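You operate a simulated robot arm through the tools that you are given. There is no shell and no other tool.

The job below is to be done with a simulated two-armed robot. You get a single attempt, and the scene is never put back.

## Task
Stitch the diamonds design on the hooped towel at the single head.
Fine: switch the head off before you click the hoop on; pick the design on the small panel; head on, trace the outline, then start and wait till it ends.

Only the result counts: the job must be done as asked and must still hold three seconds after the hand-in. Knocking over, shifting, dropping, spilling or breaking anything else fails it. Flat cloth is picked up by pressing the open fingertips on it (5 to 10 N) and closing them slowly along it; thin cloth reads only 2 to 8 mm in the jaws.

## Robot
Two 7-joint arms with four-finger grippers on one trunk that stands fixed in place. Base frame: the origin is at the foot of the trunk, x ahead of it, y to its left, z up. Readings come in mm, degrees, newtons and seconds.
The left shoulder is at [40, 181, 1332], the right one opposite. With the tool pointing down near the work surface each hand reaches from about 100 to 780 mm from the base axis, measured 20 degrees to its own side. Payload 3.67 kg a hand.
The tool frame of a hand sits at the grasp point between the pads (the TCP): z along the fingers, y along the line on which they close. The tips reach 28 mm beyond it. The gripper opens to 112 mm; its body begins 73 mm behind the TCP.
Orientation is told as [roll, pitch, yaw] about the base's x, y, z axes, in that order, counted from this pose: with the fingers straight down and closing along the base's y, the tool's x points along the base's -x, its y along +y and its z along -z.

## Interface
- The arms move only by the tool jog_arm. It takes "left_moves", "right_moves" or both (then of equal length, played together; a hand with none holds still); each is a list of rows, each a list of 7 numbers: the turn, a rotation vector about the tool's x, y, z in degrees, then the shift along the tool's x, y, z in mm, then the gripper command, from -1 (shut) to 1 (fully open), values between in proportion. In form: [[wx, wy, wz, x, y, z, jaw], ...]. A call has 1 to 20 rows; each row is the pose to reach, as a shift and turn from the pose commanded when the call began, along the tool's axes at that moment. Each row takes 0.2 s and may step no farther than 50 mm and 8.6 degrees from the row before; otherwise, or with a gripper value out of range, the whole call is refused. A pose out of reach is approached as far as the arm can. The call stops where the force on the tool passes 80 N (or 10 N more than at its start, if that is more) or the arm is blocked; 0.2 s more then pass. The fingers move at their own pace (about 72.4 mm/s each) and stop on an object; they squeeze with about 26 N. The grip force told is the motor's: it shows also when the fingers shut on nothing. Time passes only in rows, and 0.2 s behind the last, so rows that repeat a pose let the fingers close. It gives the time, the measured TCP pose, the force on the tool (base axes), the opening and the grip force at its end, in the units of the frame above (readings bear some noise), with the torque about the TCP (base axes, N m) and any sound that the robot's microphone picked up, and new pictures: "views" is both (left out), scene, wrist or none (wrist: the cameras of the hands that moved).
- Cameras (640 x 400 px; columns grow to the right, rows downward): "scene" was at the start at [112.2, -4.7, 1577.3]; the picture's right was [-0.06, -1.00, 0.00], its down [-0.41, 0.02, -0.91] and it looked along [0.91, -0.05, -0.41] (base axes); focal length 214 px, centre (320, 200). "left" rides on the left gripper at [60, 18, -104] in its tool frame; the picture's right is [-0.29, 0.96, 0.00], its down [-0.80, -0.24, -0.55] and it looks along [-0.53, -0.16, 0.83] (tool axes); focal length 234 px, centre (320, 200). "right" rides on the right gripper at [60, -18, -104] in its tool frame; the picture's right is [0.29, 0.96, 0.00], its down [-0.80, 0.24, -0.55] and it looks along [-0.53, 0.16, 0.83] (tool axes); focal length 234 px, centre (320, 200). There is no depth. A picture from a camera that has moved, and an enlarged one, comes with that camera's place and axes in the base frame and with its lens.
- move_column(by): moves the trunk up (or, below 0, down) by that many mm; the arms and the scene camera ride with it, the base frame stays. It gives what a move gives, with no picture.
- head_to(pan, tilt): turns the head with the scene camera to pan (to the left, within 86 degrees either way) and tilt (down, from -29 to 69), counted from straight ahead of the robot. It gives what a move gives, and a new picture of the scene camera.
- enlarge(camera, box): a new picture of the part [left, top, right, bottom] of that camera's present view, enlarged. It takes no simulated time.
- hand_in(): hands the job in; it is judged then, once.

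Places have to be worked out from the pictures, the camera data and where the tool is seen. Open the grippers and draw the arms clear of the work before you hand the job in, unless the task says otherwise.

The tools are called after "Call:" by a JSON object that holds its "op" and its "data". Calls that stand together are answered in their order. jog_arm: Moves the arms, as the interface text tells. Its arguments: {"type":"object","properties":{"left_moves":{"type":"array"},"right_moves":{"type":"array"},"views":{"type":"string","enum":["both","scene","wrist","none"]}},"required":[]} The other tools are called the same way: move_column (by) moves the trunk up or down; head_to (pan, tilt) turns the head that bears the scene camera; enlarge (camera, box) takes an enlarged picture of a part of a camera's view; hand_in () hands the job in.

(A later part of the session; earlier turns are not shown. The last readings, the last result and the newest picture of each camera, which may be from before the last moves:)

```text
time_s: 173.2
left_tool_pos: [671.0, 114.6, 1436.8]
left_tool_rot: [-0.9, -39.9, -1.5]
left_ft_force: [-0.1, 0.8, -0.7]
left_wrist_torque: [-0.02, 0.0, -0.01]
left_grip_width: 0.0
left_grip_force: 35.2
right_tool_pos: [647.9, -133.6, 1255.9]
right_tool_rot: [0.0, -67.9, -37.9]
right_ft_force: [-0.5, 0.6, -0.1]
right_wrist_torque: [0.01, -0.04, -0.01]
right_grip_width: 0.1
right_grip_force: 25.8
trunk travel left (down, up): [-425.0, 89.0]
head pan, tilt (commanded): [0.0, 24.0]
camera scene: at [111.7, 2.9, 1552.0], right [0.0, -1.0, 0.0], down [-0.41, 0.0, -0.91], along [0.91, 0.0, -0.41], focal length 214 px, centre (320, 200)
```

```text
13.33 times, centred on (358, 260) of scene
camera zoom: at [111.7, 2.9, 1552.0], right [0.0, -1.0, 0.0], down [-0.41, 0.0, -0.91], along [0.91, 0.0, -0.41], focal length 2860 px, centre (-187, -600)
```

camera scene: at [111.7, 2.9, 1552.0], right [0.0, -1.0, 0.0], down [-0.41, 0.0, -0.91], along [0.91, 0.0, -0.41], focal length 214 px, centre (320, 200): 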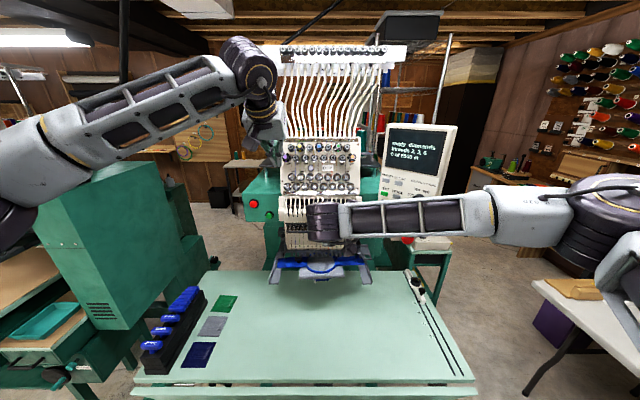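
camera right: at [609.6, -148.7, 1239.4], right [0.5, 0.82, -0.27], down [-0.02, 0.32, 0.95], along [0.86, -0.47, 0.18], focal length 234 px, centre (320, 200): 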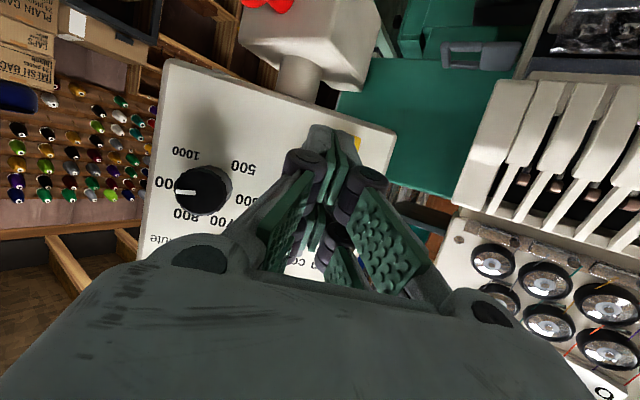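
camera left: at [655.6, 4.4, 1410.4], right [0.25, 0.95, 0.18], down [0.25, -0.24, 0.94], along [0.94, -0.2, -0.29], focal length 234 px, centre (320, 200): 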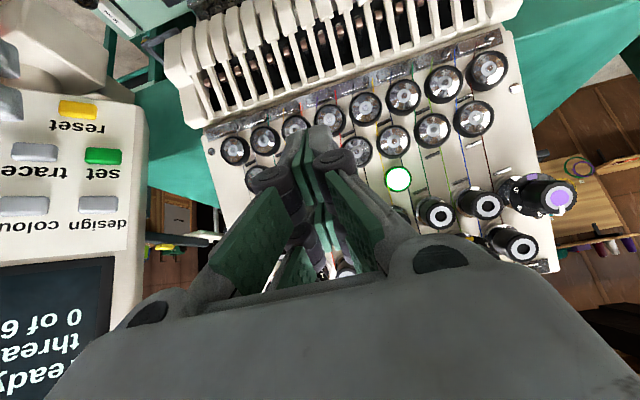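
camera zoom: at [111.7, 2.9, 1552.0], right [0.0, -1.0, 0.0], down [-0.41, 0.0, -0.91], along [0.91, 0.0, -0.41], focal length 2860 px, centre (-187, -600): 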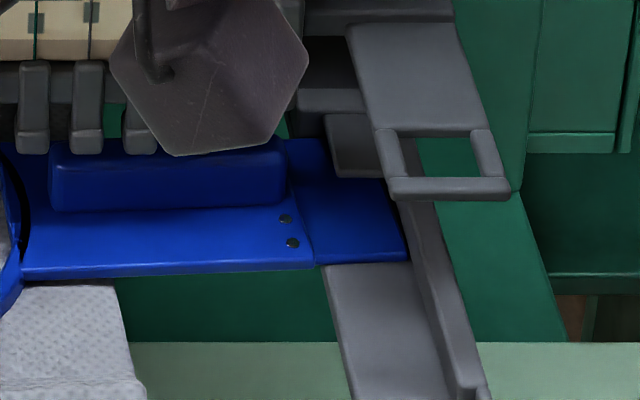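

The head is off. The hoop had resisted 59–82 N sideways before my upward push broke it loose, so the firm seating push itself was right; I repeat it. First I turn both hands to the forward pushing pose (pitch 75°, yaw 0).

Call:
{"op": "jog_arm", "data": {"right_moves": [[-7, 0, -2.8, 0, 0, 0, -1], [-14, 0, -5.7, 0, 0, 0, -1], [-21, 0, -8.5, 0, 0, 0, -1], [-28, 0, -11.4, 0, 0, 0, -1], [-35.1, 0, -14.2, 0, 0, 0, -1], [-35.1, 0, -14.2, 0, 0, 0, -1]], "left_moves": [[0, -6, 0, 0, 0, 0, -1], [0, -12, 0, 0, 0, 0, -1], [0, -18, 0, 0, 0, 0, -1], [0, -24, 0, 0, 0, 0, -1], [0, -30, 0, 0, 0, 0, -1], [0, -35, 0, 0, 0, 0, -1]], "views": "none"}}

Call:
{"op": "jog_arm", "data": {"right_moves": [[0, -3.5, 0, 0, 0, 0, -1], [0, -7, 0, 0, 0, 0, -1], [0, -7, 0, 0, 0, 0, -1]], "left_moves": [[0, 0, 0, 40, 0, 10, -1], [0, 0, 0, 80, 0, 20, -1], [0, 0, 0, 100, 0, 25, -1]], "views": "scene"}}

```text
time_s: 174.6
left_tool_pos: [674.8, 112.8, 1438.3]
left_tool_rot: [-2.3, -75.0, 0.3]
left_ft_force: [1.3, -0.5, 0.9]
left_wrist_torque: [-0.04, 0.0, -0.03]
left_grip_width: 0.0
left_grip_force: 35.4
right_tool_pos: [650.2, -136.5, 1255.1]
right_tool_rot: [0.2, -67.8, -0.1]
right_ft_force: [-0.1, 0.5, 0.4]
right_wrist_torque: [0.0, -0.02, 0.0]
right_grip_width: 0.0
right_grip_force: 26.1
trunk travel left (down, up): [-425.0, 89.0]
head pan, tilt (commanded): [0.0, 24.0]
```

```text
time_s: 175.4
left_tool_pos: [672.1, 109.3, 1333.5]
left_tool_rot: [-2.2, -75.1, 0.1]
left_ft_force: [-0.2, 0.1, 0.0]
left_wrist_torque: [0.0, -0.02, 0.01]
left_grip_width: 0.1
left_grip_force: 35.9
right_tool_pos: [650.1, -138.0, 1254.8]
right_tool_rot: [0.6, -75.0, -0.6]
right_ft_force: [0.1, -0.2, 0.1]
right_wrist_torque: [0.01, -0.01, -0.01]
right_grip_width: 0.1
right_grip_force: 25.6
trunk travel left (down, up): [-425.0, 89.0]
head pan, tilt (commanded): [0.0, 24.0]
camera scene: at [112.1, 0.7, 1552.0], right [0.0, -1.0, 0.0], down [-0.41, 0.0, -0.91], along [0.91, 0.0, -0.41], focal length 214 px, centre (320, 200)
```

scene: 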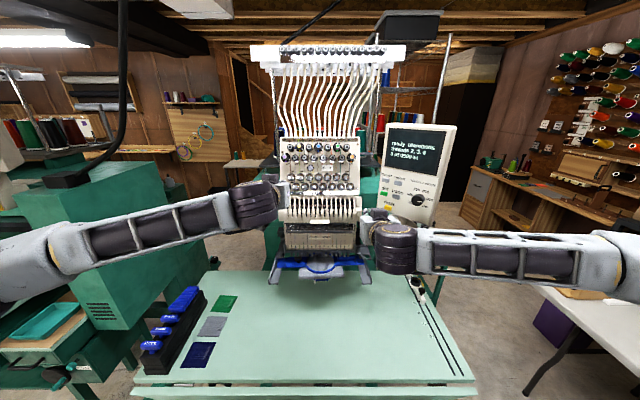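

Both hands are in the pushing pose. I lower the trunk 225 mm (this keeps them in front of the ledges), then adjust to the brackets' height.

Call:
{"op": "move_column", "data": {"by": -225}}

Call:
{"op": "head_to", "data": {"pan": 0, "tilt": 35}}

Call:
{"op": "enlarge", "data": {"camera": "scene", "box": [240, 130, 400, 230]}}

```text
time_s: 177.8
left_tool_pos: [673.3, 109.3, 1109.6]
left_tool_rot: [-2.1, -75.0, 0.1]
left_ft_force: [1.0, -0.9, -0.6]
left_wrist_torque: [0.02, -0.02, -0.02]
left_grip_width: 0.0
left_grip_force: 35.9
right_tool_pos: [649.2, -139.0, 1031.1]
right_tool_rot: [0.5, -74.9, -0.5]
right_ft_force: [0.2, 0.4, 0.9]
right_wrist_torque: [0.03, 0.0, -0.01]
right_grip_width: 0.1
right_grip_force: 26.1
trunk travel left (down, up): [-200.0, 314.0]
head pan, tilt (commanded): [0.0, 24.0]
```

```text
time_s: 178.5
left_tool_pos: [672.3, 110.0, 1110.3]
left_tool_rot: [-2.1, -74.9, 0.1]
left_ft_force: [0.0, -0.4, 0.1]
left_wrist_torque: [-0.02, 0.01, 0.0]
left_grip_width: 0.0
left_grip_force: 35.7
right_tool_pos: [648.5, -138.2, 1031.6]
right_tool_rot: [0.5, -74.8, -0.6]
right_ft_force: [-1.1, 1.0, -0.8]
right_wrist_torque: [-0.03, -0.01, 0.01]
right_grip_width: 0.0
right_grip_force: 26.0
trunk travel left (down, up): [-200.0, 314.0]
head pan, tilt (commanded): [0.0, 35.0]
camera scene: at [108.2, 0.7, 1310.3], right [0.0, -1.0, 0.0], down [-0.57, 0.0, -0.82], along [0.82, 0.0, -0.57], focal length 214 px, centre (320, 200)
```

scene: 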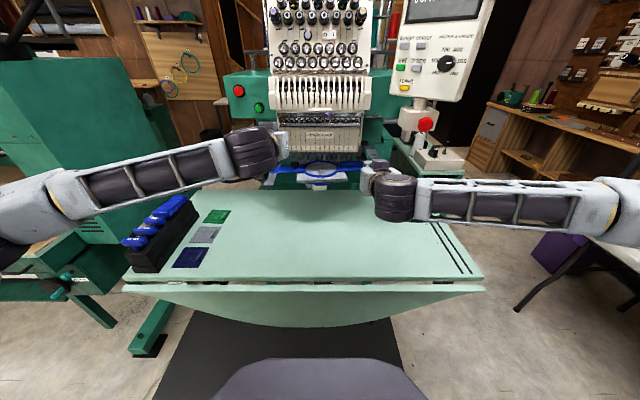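

```text
4.00 times, centred on (320, 180) of scene
camera zoom: at [108.2, 0.7, 1310.3], right [0.0, -1.0, 0.0], down [-0.57, 0.0, -0.82], along [0.82, 0.0, -0.57], focal length 858 px, centre (320, 280)
```

zoom: 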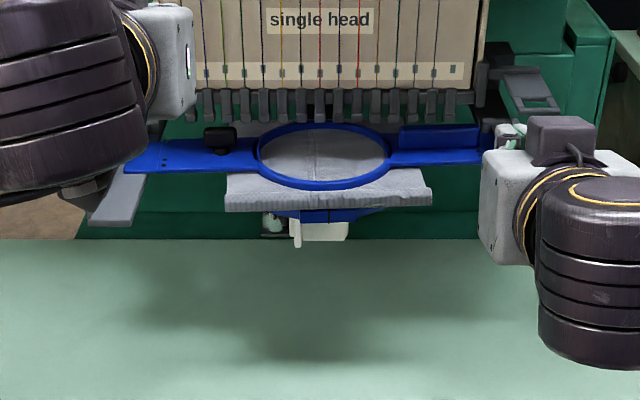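

I bring both fists down and forward to about [690, ±115, 947], still about 70 mm short of the hoop's front edges.

Call:
{"op": "jog_arm", "data": {"left_moves": [[0, 0, 0, 20, 0, 8, -1], [0, 0, 0, 40, 1, 16, -1], [0, 0, 0, 60, 2, 24, -1], [0, 0, 0, 80, 3, 32, -1], [0, 0, 0, 100, 4, 40, -1], [0, 0, 0, 120, 5, 48, -1], [0, 0, 0, 138, 5, 55, -1], [0, 0, 0, 153, 5, 60, -1], [0, 0, 0, 153, 5, 60, -1]], "right_moves": [[0, 0, 0, 9, 3, 8, -1], [0, 0, 0, 18, 6, 16, -1], [0, 0, 0, 27, 9, 24, -1], [0, 0, 0, 36, 12, 32, -1], [0, 0, 0, 45, 15, 40, -1], [0, 0, 0, 54, 18, 48, -1], [0, 0, 0, 63, 21, 55, -1], [0, 0, 0, 70, 23, 62, -1], [0, 0, 0, 70, 23, 62, -1]], "views": "scene"}}

Call:
{"op": "enlarge", "data": {"camera": "scene", "box": [240, 130, 400, 230]}}

```text
time_s: 180.5
left_tool_pos: [692.1, 114.1, 946.7]
left_tool_rot: [-2.2, -75.0, 0.2]
left_ft_force: [0.2, -1.0, 0.4]
left_wrist_torque: [0.0, 0.02, -0.01]
left_grip_width: 0.0
left_grip_force: 35.5
right_tool_pos: [690.3, -114.0, 947.0]
right_tool_rot: [0.5, -74.9, -0.4]
right_ft_force: [-0.8, 0.0, -0.3]
right_wrist_torque: [0.03, 0.0, -0.02]
right_grip_width: 0.0
right_grip_force: 25.9
trunk travel left (down, up): [-200.0, 314.0]
head pan, tilt (commanded): [0.0, 35.0]
camera scene: at [108.0, 1.2, 1310.3], right [0.0, -1.0, 0.0], down [-0.57, 0.0, -0.82], along [0.82, 0.0, -0.57], focal length 214 px, centre (320, 200)
```

scene: 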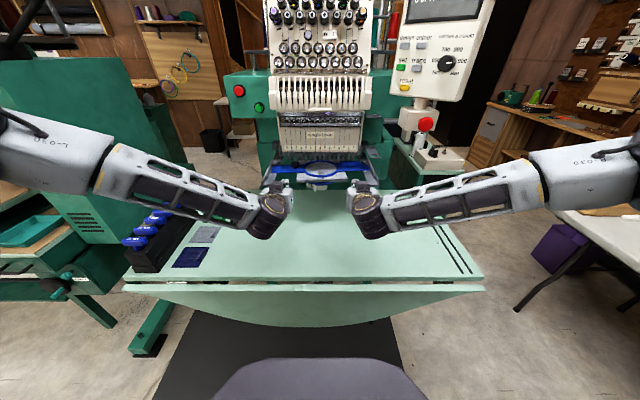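

```text
4.00 times, centred on (320, 180) of scene
camera zoom: at [108.0, 1.2, 1310.3], right [0.0, -1.0, 0.0], down [-0.57, 0.0, -0.82], along [0.82, 0.0, -0.57], focal length 858 px, centre (320, 280)
```

zoom: 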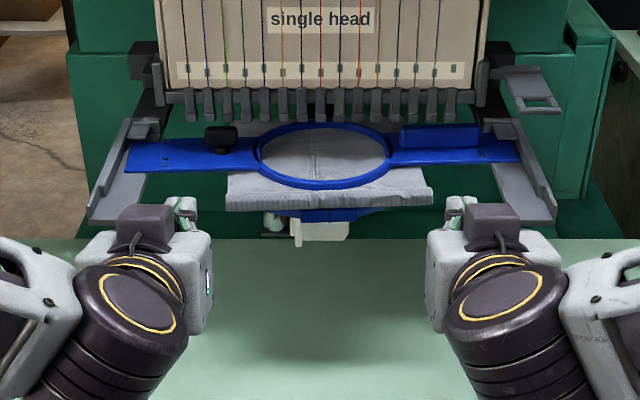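

Both fists are symmetric and unobstructed. I advance 64 mm to just before contact, then push the left side level with the right and press both home.

Call:
{"op": "jog_arm", "data": {"left_moves": [[0, 0, 0, -3, 0, 11.6, -1], [0, 0, 0, -6, 0, 23, -1], [0, 0, 0, -9, 0, 35, -1], [0, 0, 0, -12, 0, 46, -1], [0, 0, 0, -14.5, 0, 54, -1], [0, 0, 0, -16.5, 0, 61.5, -1]], "right_moves": [[0, 0, 0, -3, 0, 11.6, -1], [0, 0, 0, -6, 0, 23, -1], [0, 0, 0, -9, 0, 35, -1], [0, 0, 0, -12, 0, 46, -1], [0, 0, 0, -14.5, 0, 54, -1], [0, 0, 0, -16.5, 0, 61.5, -1]], "views": "none"}}

Call:
{"op": "jog_arm", "data": {"left_moves": [[0, 0, 0, -1, 0, 3.9, -1], [0, 0, 0, -2.1, 0, 7.7, -1], [0, 0, 0, -3.1, 0, 11.6, -1], [0, 0, 0, -4.1, 0, 15.5, -1]], "right_moves": [[0, 0, 0, -1, 0, 3.9, -1], [0, 0, 0, -2.1, 0, 7.7, -1], [0, 0, 0, -3.1, 0, 11.6, -1], [0, 0, 0, -4.1, 0, 15.5, -1]], "views": "scene"}}

Call:
{"op": "enlarge", "data": {"camera": "scene", "box": [240, 130, 400, 230]}}

```text
time_s: 181.9
left_tool_pos: [755.7, 111.7, 945.8]
left_tool_rot: [-2.3, -75.0, 0.1]
left_ft_force: [0.0, -1.0, 0.9]
left_wrist_torque: [0.01, 0.03, 0.02]
left_grip_width: 0.0
left_grip_force: 35.7
right_tool_pos: [755.8, -114.7, 945.8]
right_tool_rot: [0.5, -74.8, -0.5]
right_ft_force: [-0.3, -0.2, 0.0]
right_wrist_torque: [0.01, 0.04, -0.02]
right_grip_width: 0.0
right_grip_force: 26.3
trunk travel left (down, up): [-200.0, 314.0]
head pan, tilt (commanded): [0.0, 35.0]
```

```text
time_s: 182.9
left_tool_pos: [771.6, 111.1, 945.2]
left_tool_rot: [-2.1, -74.9, 0.1]
left_ft_force: [0.7, -0.1, 0.3]
left_wrist_torque: [0.0, 0.0, 0.02]
left_grip_width: 0.0
left_grip_force: 35.7
right_tool_pos: [771.0, -113.9, 948.4]
right_tool_rot: [0.5, -74.8, -0.6]
right_ft_force: [-0.3, 0.5, -0.1]
right_wrist_torque: [-0.01, 0.01, -0.03]
right_grip_width: 0.0
right_grip_force: 25.8
trunk travel left (down, up): [-200.0, 314.0]
head pan, tilt (commanded): [0.0, 35.0]
camera scene: at [108.3, 0.7, 1310.2], right [0.0, -1.0, 0.0], down [-0.57, 0.0, -0.82], along [0.82, 0.0, -0.57], focal length 214 px, centre (320, 200)
```

scene: 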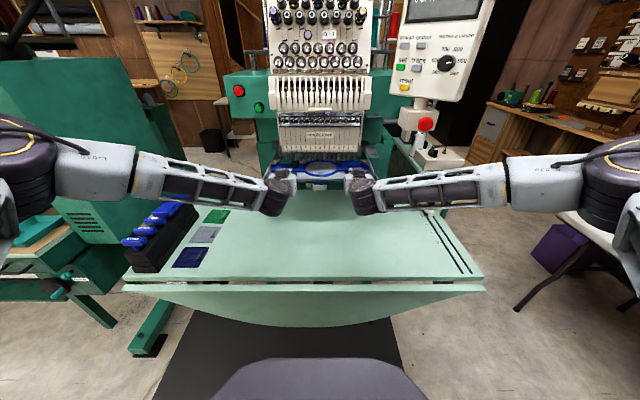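

```text
4.00 times, centred on (320, 180) of scene
camera zoom: at [108.3, 0.7, 1310.2], right [0.0, -1.0, 0.0], down [-0.57, 0.0, -0.82], along [0.82, 0.0, -0.57], focal length 858 px, centre (320, 280)
```

zoom: 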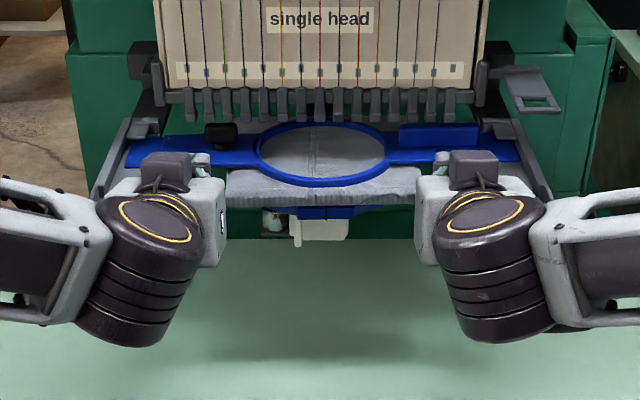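

Contact is being made. I continue both in 2 mm rows toward the stops.

Call:
{"op": "jog_arm", "data": {"left_moves": [[0, 0, 0, -0.5, 0, 1.9, -1], [0, 0, 0, -1, 0, 3.9, -1], [0, 0, 0, -1.6, 0, 5.8, -1]], "right_moves": [[0, 0, 0, -0.5, 0, 1.9, -1], [0, 0, 0, -1, 0, 3.9, -1], [0, 0, 0, -1.6, 0, 5.8, -1]], "views": "none"}}

Call:
{"op": "jog_arm", "data": {"left_moves": [[0, 0, 0, -0.5, 0, 1.9, -1], [0, 0, 0, -1, 0, 3.9, -1]], "right_moves": [[0, 0, 0, -0.5, 0, 1.9, -1], [0, 0, 0, -1, 0, 3.9, -1]], "views": "scene"}}

Call:
{"op": "enlarge", "data": {"camera": "scene", "box": [255, 145, 315, 190]}}

Call:
{"op": "enlarge", "data": {"camera": "scene", "box": [325, 145, 385, 190]}}

```text
time_s: 183.7
left_tool_pos: [776.6, 109.7, 946.3]
left_tool_rot: [-2.1, -75.0, 0.0]
left_ft_force: [-0.3, 0.3, 0.5]
left_wrist_torque: [0.01, -0.01, 0.03]
left_grip_width: 0.1
left_grip_force: 35.8
right_tool_pos: [777.7, -113.8, 948.3]
right_tool_rot: [0.5, -74.7, -0.5]
right_ft_force: [-0.8, 0.7, 0.8]
right_wrist_torque: [0.01, -0.01, -0.03]
right_grip_width: 0.0
right_grip_force: 25.9
trunk travel left (down, up): [-200.0, 314.0]
head pan, tilt (commanded): [0.0, 35.0]
```

```text
time_s: 184.3
left_tool_pos: [782.3, 110.0, 945.3]
left_tool_rot: [-2.1, -75.1, 0.2]
left_ft_force: [-1.3, -0.9, 0.3]
left_wrist_torque: [0.0, -0.03, 0.03]
left_grip_width: 0.1
left_grip_force: 35.7
right_tool_pos: [781.7, -115.0, 947.0]
right_tool_rot: [0.4, -74.7, -0.5]
right_ft_force: [-0.8, 0.9, 0.1]
right_wrist_torque: [0.02, -0.02, 0.02]
right_grip_width: 0.0
right_grip_force: 26.1
trunk travel left (down, up): [-200.0, 314.0]
head pan, tilt (commanded): [0.0, 35.0]
camera scene: at [108.2, 0.7, 1310.2], right [0.0, -1.0, 0.0], down [-0.57, 0.0, -0.82], along [0.82, 0.0, -0.57], focal length 214 px, centre (320, 200)
```

scene: 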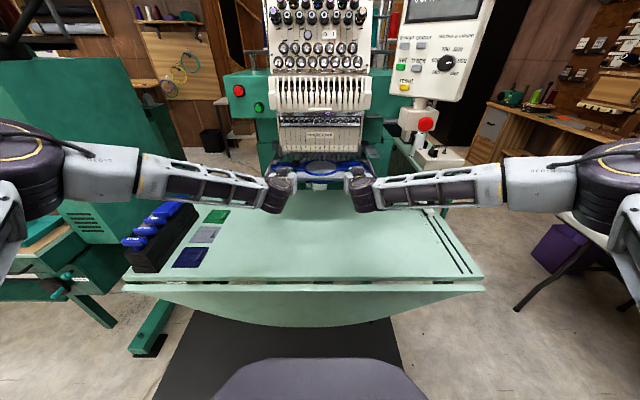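

```text
8.89 times, centred on (285, 168) of scene
camera zoom: at [108.2, 0.7, 1310.2], right [0.0, -1.0, 0.0], down [-0.57, 0.0, -0.82], along [0.82, 0.0, -0.57], focal length 1906 px, centre (631, 489)
```

zoom: 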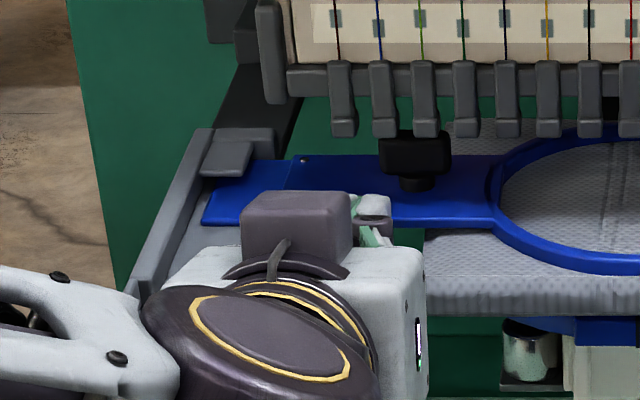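

```text
8.89 times, centred on (355, 168) of scene
camera zoom: at [108.2, 0.7, 1310.2], right [0.0, -1.0, 0.0], down [-0.57, 0.0, -0.82], along [0.82, 0.0, -0.57], focal length 1906 px, centre (9, 489)
```

zoom: 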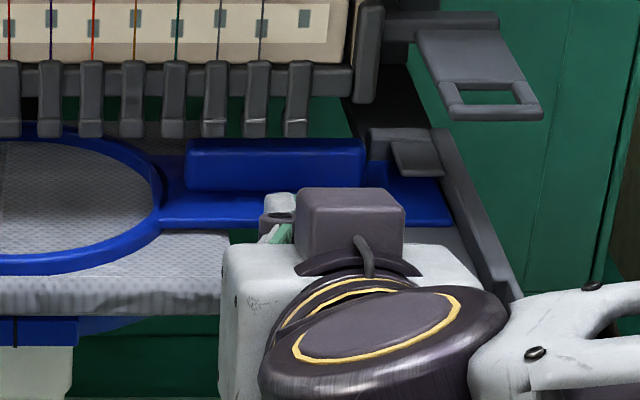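

The hoop is square again (both fronts x≈809). I push the last few millimetres in 1–2 mm steps, listening for a click.

Call:
{"op": "jog_arm", "data": {"left_moves": [[0, 0, 0, -0.5, 0, 1.9, -1]], "right_moves": [[0, 0, 0, -0.5, 0, 1.9, -1]], "views": "none"}}

Call:
{"op": "jog_arm", "data": {"left_moves": [[0, 0, 0, -0.5, 0, 1.9, -1]], "right_moves": [[0, 0, 0, -0.5, 0, 1.9, -1]], "views": "none"}}

Call:
{"op": "jog_arm", "data": {"left_moves": [[0, 0, 0, -0.5, 0, 1.9, -1]], "right_moves": [[0, 0, 0, -0.5, 0, 1.9, -1]], "views": "none"}}

Call:
{"op": "jog_arm", "data": {"left_moves": [[0, 0, 0, -0.5, 0, 1.9, -1]], "right_moves": [[0, 0, 0, -0.5, 0, 1.9, -1]], "views": "none"}}

```text
time_s: 184.7
left_tool_pos: [784.1, 110.0, 945.9]
left_tool_rot: [-2.1, -74.9, 0.0]
left_ft_force: [-5.4, 0.1, -0.5]
left_wrist_torque: [0.05, -0.08, 0.05]
left_grip_width: 0.0
left_grip_force: 35.5
right_tool_pos: [781.2, -116.3, 947.6]
right_tool_rot: [0.4, -74.9, -0.5]
right_ft_force: [-0.7, 0.3, 0.1]
right_wrist_torque: [0.02, 0.01, -0.01]
right_grip_width: 0.0
right_grip_force: 26.4
trunk travel left (down, up): [-200.0, 314.0]
head pan, tilt (commanded): [0.0, 35.0]
```

```text
time_s: 185.1
left_tool_pos: [782.9, 109.1, 945.3]
left_tool_rot: [-2.2, -75.2, 0.1]
left_ft_force: [-15.2, 2.2, 1.4]
left_wrist_torque: [-0.01, -0.18, 0.1]
left_grip_width: 6.1
left_grip_force: 25.9
right_tool_pos: [784.3, -115.5, 948.4]
right_tool_rot: [0.4, -74.9, -0.3]
right_ft_force: [-0.4, 0.4, -0.9]
right_wrist_torque: [0.0, 0.02, -0.01]
right_grip_width: 0.0
right_grip_force: 26.1
trunk travel left (down, up): [-200.0, 314.0]
head pan, tilt (commanded): [0.0, 35.0]
```

```text
time_s: 185.5
left_tool_pos: [783.8, 108.8, 945.6]
left_tool_rot: [-2.1, -74.9, -0.2]
left_ft_force: [-15.8, 3.6, -2.1]
left_wrist_torque: [-0.03, -0.07, 0.13]
left_grip_width: 6.1
left_grip_force: 26.1
right_tool_pos: [783.9, -115.8, 947.6]
right_tool_rot: [0.5, -74.9, -0.6]
right_ft_force: [-11.5, -3.8, 1.4]
right_wrist_torque: [0.02, -0.08, -0.11]
right_grip_width: 5.9
right_grip_force: 25.7
trunk travel left (down, up): [-200.0, 314.0]
head pan, tilt (commanded): [0.0, 35.0]
```

```text
time_s: 185.9
left_tool_pos: [784.5, 108.0, 949.4]
left_tool_rot: [-1.9, -75.3, -0.1]
left_ft_force: [-14.6, 1.1, -2.5]
left_wrist_torque: [-0.03, -0.03, 0.07]
left_grip_width: 5.9
left_grip_force: 26.1
right_tool_pos: [783.7, -115.5, 948.9]
right_tool_rot: [0.6, -74.9, -0.6]
right_ft_force: [-26.9, -5.2, -1.3]
right_wrist_torque: [0.04, -0.11, -0.14]
right_grip_width: 5.9
right_grip_force: 25.8
trunk travel left (down, up): [-200.0, 314.0]
head pan, tilt (commanded): [0.0, 35.0]
```

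Same stop as before. I press more firmly, up to about 60 N a side, watching for any further motion or sound.

Call:
{"op": "jog_arm", "data": {"left_moves": [[0, 0, 0, -0.8, 0, 2.9, -1], [0, 0, 0, -1.3, 0, 4.8, -1]], "right_moves": [[0, 0, 0, -0.5, 0, 1.9, -1], [0, 0, 0, -0.8, 0, 2.9, -1]], "views": "none"}}

Call:
{"op": "jog_arm", "data": {"left_moves": [[0, 0, 0, -0.5, 0, 1.9, -1], [0, 0, 0, -0.8, 0, 2.9, -1]], "right_moves": [[0, 0, 0, -0.5, 0, 1.9, -1], [0, 0, 0, -0.8, 0, 2.9, -1]], "views": "scene"}}

Call:
{"op": "enlarge", "data": {"camera": "scene", "box": [255, 140, 315, 185]}}

Call:
{"op": "enlarge", "data": {"camera": "scene", "box": [325, 140, 385, 185]}}

```text
time_s: 186.5
left_tool_pos: [784.7, 108.7, 952.1]
left_tool_rot: [-2.3, -75.4, 0.2]
left_ft_force: [-58.3, 6.1, 3.9]
left_wrist_torque: [-0.14, -0.45, 0.24]
left_grip_width: 6.1
left_grip_force: 26.5
right_tool_pos: [786.7, -113.7, 954.3]
right_tool_rot: [0.6, -75.4, -0.4]
right_ft_force: [-14.8, -0.3, -2.3]
right_wrist_torque: [-0.01, 0.01, -0.06]
right_grip_width: 6.1
right_grip_force: 26.1
trunk travel left (down, up): [-200.0, 314.0]
head pan, tilt (commanded): [0.0, 35.0]
```

```text
time_s: 187.1
left_tool_pos: [786.4, 108.7, 951.4]
left_tool_rot: [-2.2, -75.4, 0.0]
left_ft_force: [-62.6, 7.5, 6.6]
left_wrist_torque: [-0.08, -0.46, 0.28]
left_grip_width: 6.1
left_grip_force: 25.9
right_tool_pos: [788.4, -114.7, 954.8]
right_tool_rot: [0.4, -75.4, -0.3]
right_ft_force: [-16.6, 1.6, -0.7]
right_wrist_torque: [-0.03, 0.0, -0.01]
right_grip_width: 6.0
right_grip_force: 25.5
trunk travel left (down, up): [-200.0, 314.0]
head pan, tilt (commanded): [0.0, 35.0]
camera scene: at [97.4, 1.7, 1311.2], right [0.0, -1.0, 0.0], down [-0.57, 0.0, -0.82], along [0.82, 0.0, -0.57], focal length 214 px, centre (320, 200)
```

scene: 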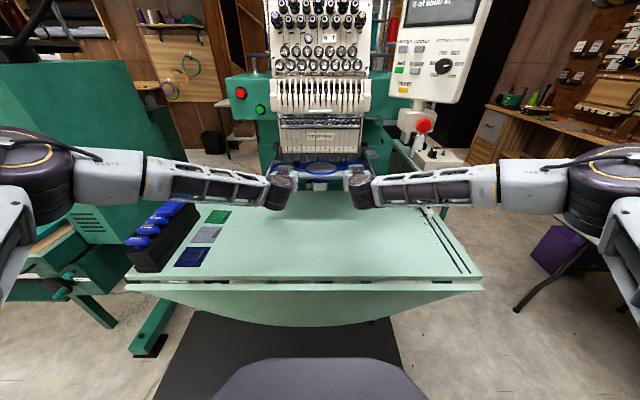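

```text
8.89 times, centred on (285, 162) of scene
camera zoom: at [97.4, 1.7, 1311.2], right [0.0, -1.0, 0.0], down [-0.57, 0.0, -0.82], along [0.82, 0.0, -0.57], focal length 1906 px, centre (631, 533)
```

zoom: 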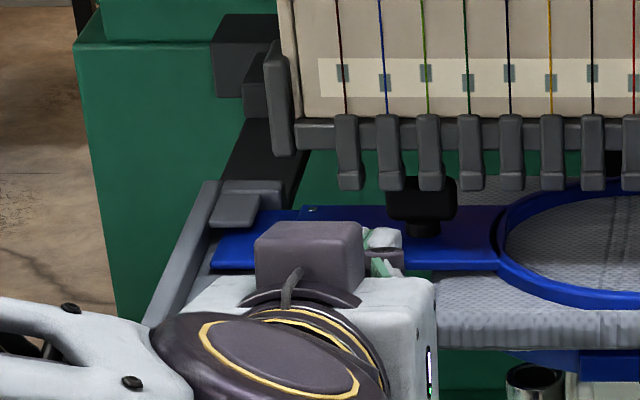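

```text
8.89 times, centred on (355, 162) of scene
camera zoom: at [97.4, 1.7, 1311.2], right [0.0, -1.0, 0.0], down [-0.57, 0.0, -0.82], along [0.82, 0.0, -0.57], focal length 1906 px, centre (9, 533)
```

zoom: 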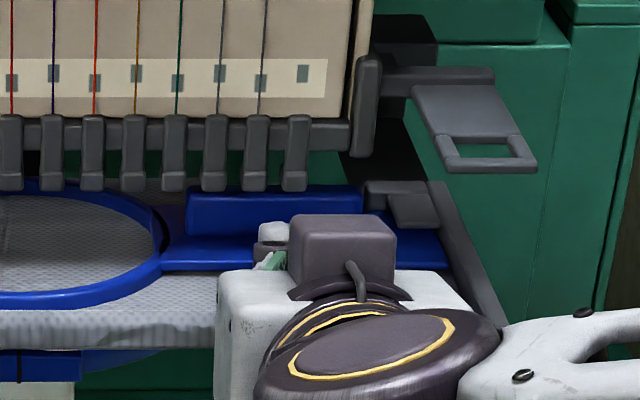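

No click and no more motion at 62 N: it is against the stops. I back both hands off and will test gently whether it is held, by a light lift (a few N) under the hoop's front centre using the trunk for a purely vertical move.

Call:
{"op": "jog_arm", "data": {"left_moves": [[0, 0, 0, 1.3, 0, -4.8, -1], [0, 0, 0, 3.9, 0, -14.5, -1], [0, 0, 0, 9, 0, -33.8, -1], [0, 0, 0, 15.5, 0, -58, -1], [0, 0, 0, 20, 10, -80, -1], [0, 0, 0, 20, 20, -100, -1]], "right_moves": [[0, 0, 0, 1.3, 0, -4.8, -1], [0, 0, 0, 3.9, 0, -14.5, -1], [0, 0, 0, 9, 0, -33.8, -1], [0, 0, 0, 15.5, 0, -58, -1], [0, 0, 0, 20, 0, -80, -1], [0, 0, 0, 20, 0, -100, -1]], "views": "scene"}}

Call:
{"op": "enlarge", "data": {"camera": "scene", "box": [255, 140, 315, 185]}}

Call:
{"op": "enlarge", "data": {"camera": "scene", "box": [325, 140, 385, 185]}}

```text
time_s: 188.5
left_tool_pos: [694.9, 132.3, 955.7]
left_tool_rot: [-2.3, -75.1, 0.2]
left_ft_force: [0.5, -0.2, -0.2]
left_wrist_torque: [0.03, -0.02, 0.02]
left_grip_width: 0.1
left_grip_force: 25.8
right_tool_pos: [690.9, -116.7, 953.5]
right_tool_rot: [0.6, -75.0, -0.7]
right_ft_force: [-0.3, 0.6, -1.2]
right_wrist_torque: [0.0, -0.05, 0.01]
right_grip_width: 0.0
right_grip_force: 25.5
trunk travel left (down, up): [-200.0, 314.0]
head pan, tilt (commanded): [0.0, 35.0]
camera scene: at [106.5, 0.4, 1310.4], right [0.0, -1.0, 0.0], down [-0.57, 0.0, -0.82], along [0.82, 0.0, -0.57], focal length 214 px, centre (320, 200)
```

scene: 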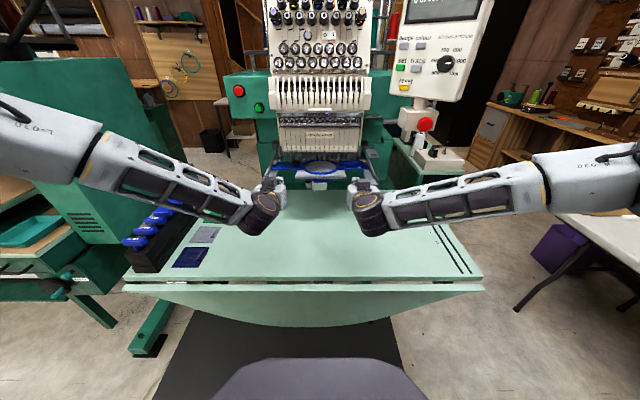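

```text
8.89 times, centred on (285, 162) of scene
camera zoom: at [106.5, 0.4, 1310.4], right [0.0, -1.0, 0.0], down [-0.57, 0.0, -0.82], along [0.82, 0.0, -0.57], focal length 1906 px, centre (631, 533)
```

zoom: 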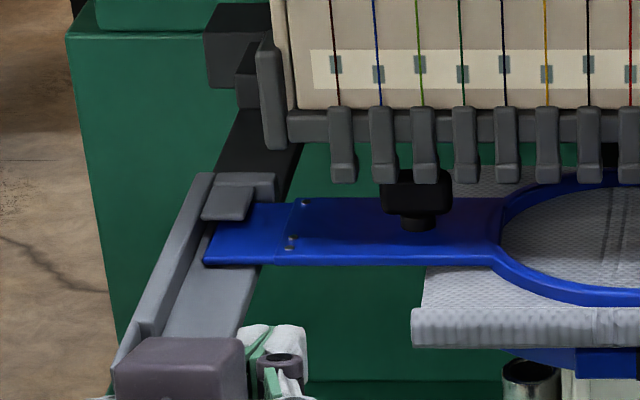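

```text
8.89 times, centred on (355, 162) of scene
camera zoom: at [106.5, 0.4, 1310.4], right [0.0, -1.0, 0.0], down [-0.57, 0.0, -0.82], along [0.82, 0.0, -0.57], focal length 1906 px, centre (9, 533)
```

zoom: 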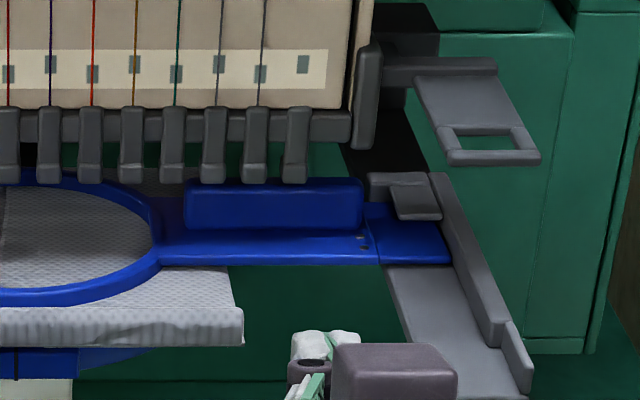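

The hoop is flush on both sides (fronts x≈814). I move the right hand to the middle (y≈-20) and the left one back, then lower the trunk 60 mm for the light lift test.

Call:
{"op": "jog_arm", "data": {"left_moves": [[0, 0, 0, 3, 0, -10, -1], [0, 0, 0, 6, 0, -20, -1], [0, 0, 0, 9, 0, -32, -1], [0, 0, 0, 12, 0, -44, -1], [0, 0, 0, 14, 0, -53, -1]], "right_moves": [[0, 0, 0, 0, 20, -5, -1], [0, 0, 0, 0, 40, -10, -1], [0, 0, 0, 0, 60, -10, -1], [0, 0, 0, 0, 80, -10, -1], [0, 0, 0, 0, 97, -10, -1]], "views": "none"}}

Call:
{"op": "move_column", "data": {"by": -60}}

Call:
{"op": "jog_arm", "data": {"right_moves": [[0, 0, 0, -3, 0, 11, -1], [0, 0, 0, -6, 0, 22, -1], [0, 0, 0, -9, 0, 34, -1], [0, 0, 0, -12, 0, 46, -1], [0, 0, 0, -14.5, 0, 54, -1]], "views": "scene"}}

Call:
{"op": "enlarge", "data": {"camera": "scene", "box": [260, 120, 380, 200]}}

```text
time_s: 189.7
left_tool_pos: [640.8, 134.9, 952.1]
left_tool_rot: [-2.0, -74.8, 0.1]
left_ft_force: [-0.3, 0.1, 0.8]
left_wrist_torque: [0.02, 0.0, -0.02]
left_grip_width: 0.0
left_grip_force: 26.0
right_tool_pos: [684.0, -18.0, 957.6]
right_tool_rot: [0.3, -74.9, -0.4]
right_ft_force: [-0.3, -0.2, 0.3]
right_wrist_torque: [-0.02, -0.01, 0.02]
right_grip_width: 0.0
right_grip_force: 26.8
trunk travel left (down, up): [-200.0, 314.0]
head pan, tilt (commanded): [0.0, 35.0]
```

```text
time_s: 190.7
left_tool_pos: [641.0, 133.5, 893.3]
left_tool_rot: [-1.9, -74.9, 0.0]
left_ft_force: [-0.1, 1.0, -0.1]
left_wrist_torque: [0.02, -0.01, 0.03]
left_grip_width: 0.1
left_grip_force: 26.0
right_tool_pos: [683.3, -18.6, 895.5]
right_tool_rot: [0.5, -75.0, -0.6]
right_ft_force: [-0.7, -0.2, 0.4]
right_wrist_torque: [-0.03, 0.02, 0.01]
right_grip_width: 0.0
right_grip_force: 26.5
trunk travel left (down, up): [-140.0, 374.0]
head pan, tilt (commanded): [0.0, 35.0]
```

```text
time_s: 191.9
left_tool_pos: [641.3, 133.9, 892.3]
left_tool_rot: [-1.9, -74.8, 0.0]
left_ft_force: [0.3, 0.2, 0.6]
left_wrist_torque: [0.01, 0.01, 0.01]
left_grip_width: 0.2
left_grip_force: 26.2
right_tool_pos: [738.5, -17.9, 897.6]
right_tool_rot: [0.4, -74.8, -0.4]
right_ft_force: [1.1, 0.7, 0.1]
right_wrist_torque: [0.01, -0.02, -0.01]
right_grip_width: 0.0
right_grip_force: 26.4
trunk travel left (down, up): [-140.0, 374.0]
head pan, tilt (commanded): [0.0, 35.0]
camera scene: at [108.3, 0.7, 1249.7], right [0.0, -1.0, 0.0], down [-0.57, 0.0, -0.82], along [0.82, 0.0, -0.57], focal length 214 px, centre (320, 200)
```

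scene: 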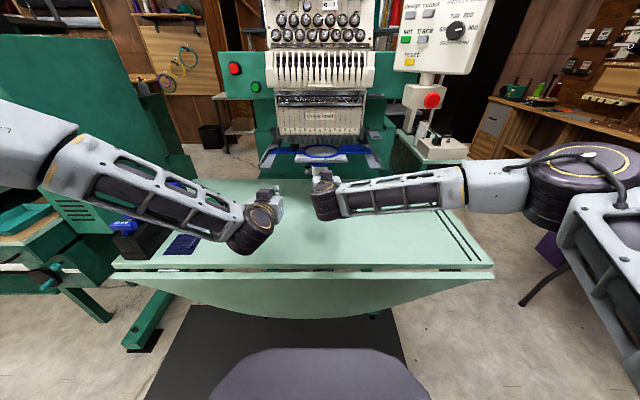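

```text
5.00 times, centred on (320, 160) of scene
camera zoom: at [108.3, 0.7, 1249.7], right [0.0, -1.0, 0.0], down [-0.57, 0.0, -0.82], along [0.82, 0.0, -0.57], focal length 1072 px, centre (320, 400)
```

zoom: 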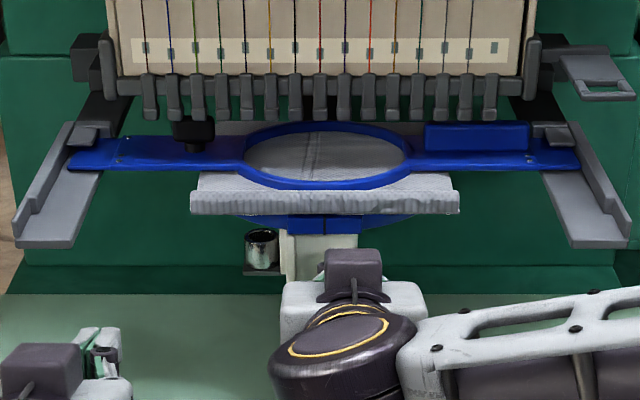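

The right fingertip is under the front lug, its top edge at z≈919. I raise the trunk 8 mm, then 2 mm at a time, reading the right hand's force.

Call:
{"op": "move_column", "data": {"by": 8}}

Call:
{"op": "move_column", "data": {"by": 3}}

Call:
{"op": "move_column", "data": {"by": 2}}

Call:
{"op": "move_column", "data": {"by": 2}}

```text
time_s: 192.5
left_tool_pos: [642.0, 134.2, 900.9]
left_tool_rot: [-1.9, -74.8, 0.2]
left_ft_force: [-0.4, 0.1, 0.5]
left_wrist_torque: [0.01, 0.02, -0.01]
left_grip_width: 0.0
left_grip_force: 26.0
right_tool_pos: [736.4, -17.8, 904.2]
right_tool_rot: [0.6, -74.8, -0.6]
right_ft_force: [0.6, 0.2, -0.1]
right_wrist_torque: [0.0, -0.02, 0.01]
right_grip_width: 0.0
right_grip_force: 26.2
trunk travel left (down, up): [-148.0, 366.0]
head pan, tilt (commanded): [0.0, 35.0]
```

```text
time_s: 193.0
left_tool_pos: [641.6, 135.5, 903.8]
left_tool_rot: [-1.9, -74.8, 0.1]
left_ft_force: [0.0, -0.8, 0.7]
left_wrist_torque: [-0.01, -0.01, -0.01]
left_grip_width: 0.0
left_grip_force: 26.1
right_tool_pos: [737.8, -17.6, 908.1]
right_tool_rot: [0.5, -74.8, -0.4]
right_ft_force: [-1.0, -0.1, 0.1]
right_wrist_torque: [-0.04, 0.02, -0.02]
right_grip_width: 0.0
right_grip_force: 26.5
trunk travel left (down, up): [-151.0, 363.0]
head pan, tilt (commanded): [0.0, 35.0]
```

```text
time_s: 193.5
left_tool_pos: [640.5, 133.1, 906.8]
left_tool_rot: [-1.9, -74.8, 0.0]
left_ft_force: [-0.2, -0.4, 0.1]
left_wrist_torque: [-0.02, 0.01, -0.05]
left_grip_width: 0.0
left_grip_force: 25.9
right_tool_pos: [737.7, -18.3, 909.4]
right_tool_rot: [0.5, -74.7, -0.5]
right_ft_force: [0.5, 0.4, 0.3]
right_wrist_torque: [-0.02, -0.02, 0.0]
right_grip_width: 0.0
right_grip_force: 25.4
trunk travel left (down, up): [-153.0, 361.0]
head pan, tilt (commanded): [0.0, 35.0]
```

```text
time_s: 194.0
left_tool_pos: [641.1, 134.0, 908.1]
left_tool_rot: [-1.9, -74.7, 0.0]
left_ft_force: [0.8, 0.4, 0.3]
left_wrist_torque: [0.0, 0.03, 0.01]
left_grip_width: 0.0
left_grip_force: 26.1
right_tool_pos: [738.0, -19.2, 911.3]
right_tool_rot: [0.5, -74.8, -0.5]
right_ft_force: [1.1, -0.3, -0.2]
right_wrist_torque: [-0.01, 0.01, -0.01]
right_grip_width: 0.0
right_grip_force: 25.9
trunk travel left (down, up): [-155.0, 359.0]
head pan, tilt (commanded): [0.0, 35.0]
```

No contact yet with the tip's top at z≈933. I continue 2 mm at a time.

Call:
{"op": "move_column", "data": {"by": 2}}

Call:
{"op": "move_column", "data": {"by": 2}}

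Call:
{"op": "move_column", "data": {"by": 2}}

Call:
{"op": "enlarge", "data": {"camera": "scene", "box": [260, 120, 380, 200]}}

```text
time_s: 194.5
left_tool_pos: [642.0, 133.6, 909.3]
left_tool_rot: [-1.8, -74.8, 0.0]
left_ft_force: [0.5, 0.4, 0.7]
left_wrist_torque: [-0.03, -0.01, -0.01]
left_grip_width: 0.0
left_grip_force: 26.1
right_tool_pos: [737.5, -18.2, 912.8]
right_tool_rot: [0.5, -74.7, -0.4]
right_ft_force: [-0.7, -0.5, -3.8]
right_wrist_torque: [-0.02, 0.1, -0.01]
right_grip_width: 6.0
right_grip_force: 25.9
trunk travel left (down, up): [-157.0, 357.0]
head pan, tilt (commanded): [0.0, 35.0]
```

```text
time_s: 195.1
left_tool_pos: [641.4, 134.3, 912.0]
left_tool_rot: [-1.9, -74.8, -0.1]
left_ft_force: [-0.9, 0.1, 0.4]
left_wrist_torque: [-0.01, 0.01, -0.02]
left_grip_width: 0.0
left_grip_force: 26.2
right_tool_pos: [737.8, -18.6, 912.4]
right_tool_rot: [0.3, -74.7, -0.3]
right_ft_force: [-3.2, -1.3, -12.0]
right_wrist_torque: [0.05, 0.29, -0.01]
right_grip_width: 6.1
right_grip_force: 26.3
trunk travel left (down, up): [-159.0, 355.0]
head pan, tilt (commanded): [0.0, 35.0]
```

```text
time_s: 195.6
left_tool_pos: [642.1, 133.9, 913.4]
left_tool_rot: [-1.9, -74.6, 0.0]
left_ft_force: [0.2, -0.1, -0.3]
left_wrist_torque: [-0.01, -0.01, -0.01]
left_grip_width: 0.3
left_grip_force: 26.1
right_tool_pos: [737.8, -18.9, 913.1]
right_tool_rot: [0.3, -74.4, -0.3]
right_ft_force: [-10.2, -0.7, -24.8]
right_wrist_torque: [0.09, 0.52, -0.02]
right_grip_width: 5.8
right_grip_force: 26.5
trunk travel left (down, up): [-161.0, 353.0]
head pan, tilt (commanded): [0.0, 35.0]
```

```text
5.00 times, centred on (320, 160) of scene
camera zoom: at [109.7, 0.5, 1270.7], right [0.0, -1.0, 0.0], down [-0.57, 0.0, -0.82], along [0.82, 0.0, -0.57], focal length 1072 px, centre (320, 400)
```

zoom: 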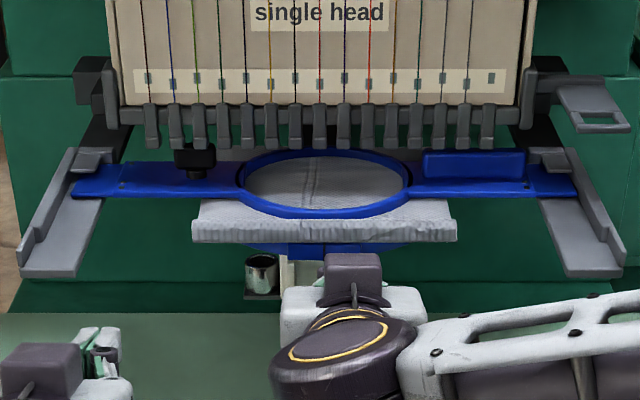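

Contact at z≈912.5; the hoop does not lift at all even at 25 N, so it is held. I lower the trunk slowly again to relieve it without jerking.

Call:
{"op": "move_column", "data": {"by": -1.5}}

Call:
{"op": "move_column", "data": {"by": -1.5}}

Call:
{"op": "move_column", "data": {"by": -1.5}}

Call:
{"op": "move_column", "data": {"by": -2}}

Call:
{"op": "enlarge", "data": {"camera": "scene", "box": [260, 120, 380, 200]}}

```text
time_s: 196.1
left_tool_pos: [641.9, 133.9, 912.0]
left_tool_rot: [-1.9, -74.9, 0.0]
left_ft_force: [0.1, -0.4, -0.4]
left_wrist_torque: [-0.03, 0.0, 0.0]
left_grip_width: 0.0
left_grip_force: 26.1
right_tool_pos: [738.5, -18.2, 913.3]
right_tool_rot: [0.5, -74.5, -0.5]
right_ft_force: [-13.7, -0.1, -24.2]
right_wrist_torque: [0.11, 0.42, 0.03]
right_grip_width: 6.0
right_grip_force: 25.7
trunk travel left (down, up): [-160.0, 354.0]
head pan, tilt (commanded): [0.0, 35.0]
```

```text
time_s: 196.6
left_tool_pos: [641.5, 134.4, 910.8]
left_tool_rot: [-1.9, -74.8, 0.0]
left_ft_force: [-0.6, -0.7, -0.5]
left_wrist_torque: [-0.01, 0.02, 0.01]
left_grip_width: 0.0
left_grip_force: 26.0
right_tool_pos: [737.9, -18.2, 913.3]
right_tool_rot: [0.4, -74.7, -0.6]
right_ft_force: [-13.3, -0.5, -21.8]
right_wrist_torque: [0.12, 0.38, 0.03]
right_grip_width: 6.0
right_grip_force: 25.6
trunk travel left (down, up): [-158.0, 356.0]
head pan, tilt (commanded): [0.0, 35.0]
```

```text
time_s: 197.1
left_tool_pos: [640.8, 132.4, 908.5]
left_tool_rot: [-1.9, -74.8, 0.0]
left_ft_force: [0.1, 0.8, -0.4]
left_wrist_torque: [0.01, 0.01, 0.06]
left_grip_width: 0.0
left_grip_force: 25.8
right_tool_pos: [738.0, -19.1, 912.9]
right_tool_rot: [0.7, -74.8, -0.6]
right_ft_force: [-11.7, 0.3, -16.1]
right_wrist_torque: [0.07, 0.25, 0.01]
right_grip_width: 6.1
right_grip_force: 25.8
trunk travel left (down, up): [-157.0, 357.0]
head pan, tilt (commanded): [0.0, 35.0]
```

```text
time_s: 197.6
left_tool_pos: [640.5, 134.9, 907.8]
left_tool_rot: [-1.9, -74.8, 0.0]
left_ft_force: [-0.9, -0.4, -0.8]
left_wrist_torque: [-0.01, 0.0, -0.01]
left_grip_width: 0.0
left_grip_force: 25.8
right_tool_pos: [737.8, -18.6, 913.0]
right_tool_rot: [0.6, -75.0, -0.6]
right_ft_force: [-8.4, -0.2, -9.5]
right_wrist_torque: [0.03, 0.08, -0.02]
right_grip_width: 6.3
right_grip_force: 26.1
trunk travel left (down, up): [-155.0, 359.0]
head pan, tilt (commanded): [0.0, 35.0]
```

```text
5.00 times, centred on (320, 160) of scene
camera zoom: at [108.3, 0.7, 1264.5], right [0.0, -1.0, 0.0], down [-0.57, 0.0, -0.82], along [0.82, 0.0, -0.57], focal length 1072 px, centre (320, 400)
```

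zoom: 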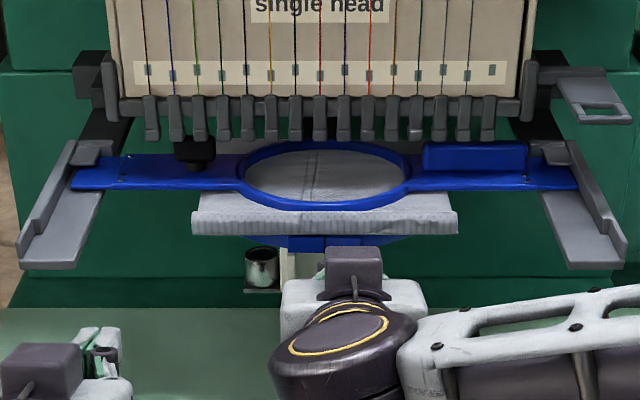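

Force is easing (-9.5 N). I keep lowering gently.

Call:
{"op": "move_column", "data": {"by": -2}}

Call:
{"op": "move_column", "data": {"by": -2}}

Call:
{"op": "move_column", "data": {"by": -4}}

Call:
{"op": "enlarge", "data": {"camera": "scene", "box": [260, 120, 380, 200]}}

```text
time_s: 198.2
left_tool_pos: [641.1, 134.5, 905.7]
left_tool_rot: [-1.9, -74.9, 0.0]
left_ft_force: [-0.1, -0.7, 0.4]
left_wrist_torque: [0.01, -0.01, -0.02]
left_grip_width: 0.0
left_grip_force: 25.6
right_tool_pos: [738.7, -19.8, 911.8]
right_tool_rot: [0.7, -75.1, -0.8]
right_ft_force: [-1.0, -0.2, -0.6]
right_wrist_torque: [-0.01, -0.04, 0.0]
right_grip_width: 0.0
right_grip_force: 26.2
trunk travel left (down, up): [-153.0, 361.0]
head pan, tilt (commanded): [0.0, 35.0]
```

```text
time_s: 198.7
left_tool_pos: [640.6, 134.4, 903.3]
left_tool_rot: [-1.9, -74.7, 0.1]
left_ft_force: [0.2, 0.6, 0.1]
left_wrist_torque: [0.03, -0.01, -0.02]
left_grip_width: 0.0
left_grip_force: 25.8
right_tool_pos: [739.0, -19.1, 908.5]
right_tool_rot: [0.5, -74.9, -0.5]
right_ft_force: [-0.4, 0.2, -0.1]
right_wrist_torque: [0.01, 0.03, -0.01]
right_grip_width: 0.0
right_grip_force: 26.2
trunk travel left (down, up): [-151.0, 363.0]
head pan, tilt (commanded): [0.0, 35.0]
```

```text
time_s: 199.2
left_tool_pos: [640.6, 133.9, 900.7]
left_tool_rot: [-1.9, -74.8, 0.0]
left_ft_force: [-0.6, 1.0, -0.1]
left_wrist_torque: [0.01, 0.06, 0.01]
left_grip_width: 0.0
left_grip_force: 26.0
right_tool_pos: [737.3, -18.5, 902.0]
right_tool_rot: [0.5, -74.9, -0.4]
right_ft_force: [-0.2, 0.2, 0.4]
right_wrist_torque: [0.01, -0.01, -0.02]
right_grip_width: 0.2
right_grip_force: 25.9
trunk travel left (down, up): [-147.0, 367.0]
head pan, tilt (commanded): [0.0, 35.0]
```

```text
5.00 times, centred on (320, 160) of scene
camera zoom: at [108.0, 0.7, 1256.3], right [0.0, -1.0, 0.0], down [-0.57, 0.0, -0.82], along [0.82, 0.0, -0.57], focal length 1072 px, centre (320, 400)
```

zoom: 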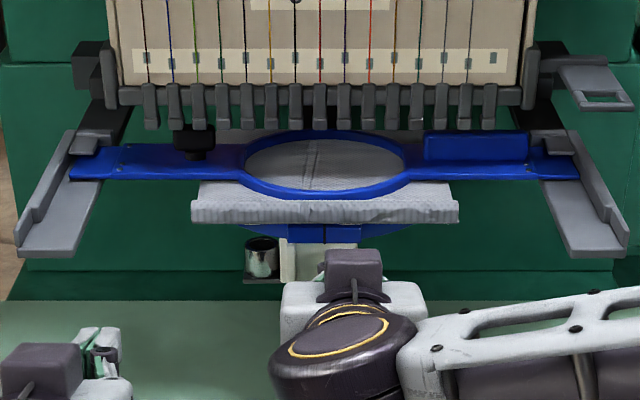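

The hoop is unmoved (fronts x≈811/814) after withstanding 25 N upward: it is held. I lower a bit more, pull the right hand back, and return to the upper height for the head switch.

Call:
{"op": "move_column", "data": {"by": -10}}

Call:
{"op": "jog_arm", "data": {"right_moves": [[0, 0, 0, 3, 0, -11, -1], [0, 0, 0, 6, 0, -22, -1], [0, 0, 0, 9, 0, -34, -1], [0, 0, 0, 14, -10, -52, -1], [0, 0, 0, 18, -30, -68, -1], [0, 0, 0, 22, -50, -84, -1], [0, 0, 0, 24, -70, -90, -1]], "views": "none"}}

Call:
{"op": "move_column", "data": {"by": 400}}

Call:
{"op": "head_to", "data": {"pan": 0, "tilt": 24}}

Call:
{"op": "enlarge", "data": {"camera": "scene", "box": [240, 110, 440, 290]}}

```text
time_s: 199.8
left_tool_pos: [640.5, 133.6, 888.9]
left_tool_rot: [-2.0, -74.8, 0.0]
left_ft_force: [0.6, 0.1, 0.7]
left_wrist_torque: [0.01, 0.01, 0.0]
left_grip_width: 0.1
left_grip_force: 25.9
right_tool_pos: [737.6, -18.7, 893.2]
right_tool_rot: [0.5, -74.9, -0.6]
right_ft_force: [-0.3, -0.4, 0.8]
right_wrist_torque: [-0.01, -0.01, 0.03]
right_grip_width: 0.0
right_grip_force: 26.1
trunk travel left (down, up): [-137.0, 377.0]
head pan, tilt (commanded): [0.0, 35.0]
```

```text
time_s: 201.4
left_tool_pos: [640.6, 135.2, 889.4]
left_tool_rot: [-2.0, -74.8, 0.0]
left_ft_force: [-0.2, 0.5, 0.2]
left_wrist_torque: [0.01, 0.0, -0.01]
left_grip_width: 0.0
left_grip_force: 25.5
right_tool_pos: [643.9, -89.4, 892.5]
right_tool_rot: [0.5, -74.8, -0.6]
right_ft_force: [-0.4, 0.2, -0.1]
right_wrist_torque: [0.0, -0.03, 0.01]
right_grip_width: 0.0
right_grip_force: 26.0
trunk travel left (down, up): [-137.0, 377.0]
head pan, tilt (commanded): [0.0, 35.0]
```

```text
time_s: 205.0
left_tool_pos: [640.6, 134.4, 1265.7]
left_tool_rot: [-1.9, -74.8, 0.0]
left_ft_force: [0.6, -0.4, -0.1]
left_wrist_torque: [-0.01, 0.01, -0.01]
left_grip_width: 0.0
left_grip_force: 25.8
right_tool_pos: [644.6, -88.2, 1268.9]
right_tool_rot: [0.5, -74.8, -0.5]
right_ft_force: [0.2, -0.2, -0.6]
right_wrist_torque: [0.01, 0.01, 0.01]
right_grip_width: 0.0
right_grip_force: 26.1
right hand out of reach, approached as far as the arm can: row 1
trunk travel left (down, up): [-514.0, 0.0]
head pan, tilt (commanded): [0.0, 35.0]
```

```text
time_s: 205.8
left_tool_pos: [641.0, 133.6, 1265.8]
left_tool_rot: [-1.9, -74.7, 0.0]
left_ft_force: [-0.5, 0.2, 0.4]
left_wrist_torque: [-0.01, -0.01, -0.01]
left_grip_width: 0.1
left_grip_force: 25.9
right_tool_pos: [645.7, -88.7, 1268.9]
right_tool_rot: [0.5, -74.7, -0.5]
right_ft_force: [-0.4, -0.3, -0.4]
right_wrist_torque: [-0.02, 0.0, 0.02]
right_grip_width: 0.0
right_grip_force: 26.1
trunk travel left (down, up): [-514.0, 0.0]
head pan, tilt (commanded): [0.0, 24.0]
camera scene: at [112.6, 0.7, 1640.0], right [0.0, -1.0, 0.0], down [-0.41, 0.0, -0.91], along [0.91, 0.0, -0.41], focal length 214 px, centre (320, 200)
```

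scene: 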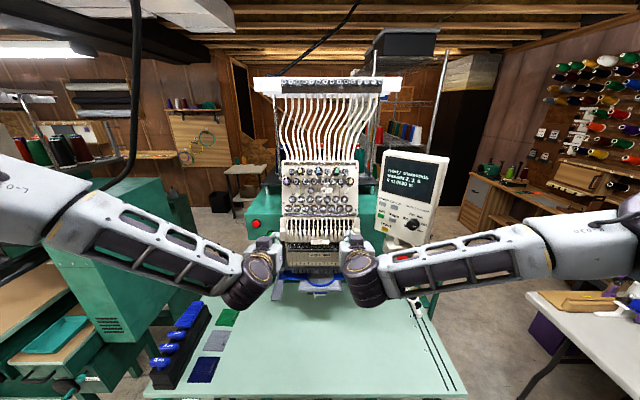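

```text
2.22 times, centred on (340, 200) of scene
camera zoom: at [112.6, 0.7, 1640.0], right [0.0, -1.0, 0.0], down [-0.41, 0.0, -0.91], along [0.91, 0.0, -0.41], focal length 477 px, centre (276, 200)
```

zoom: 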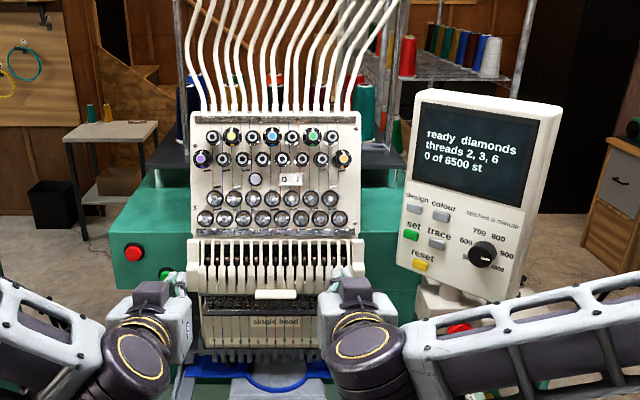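

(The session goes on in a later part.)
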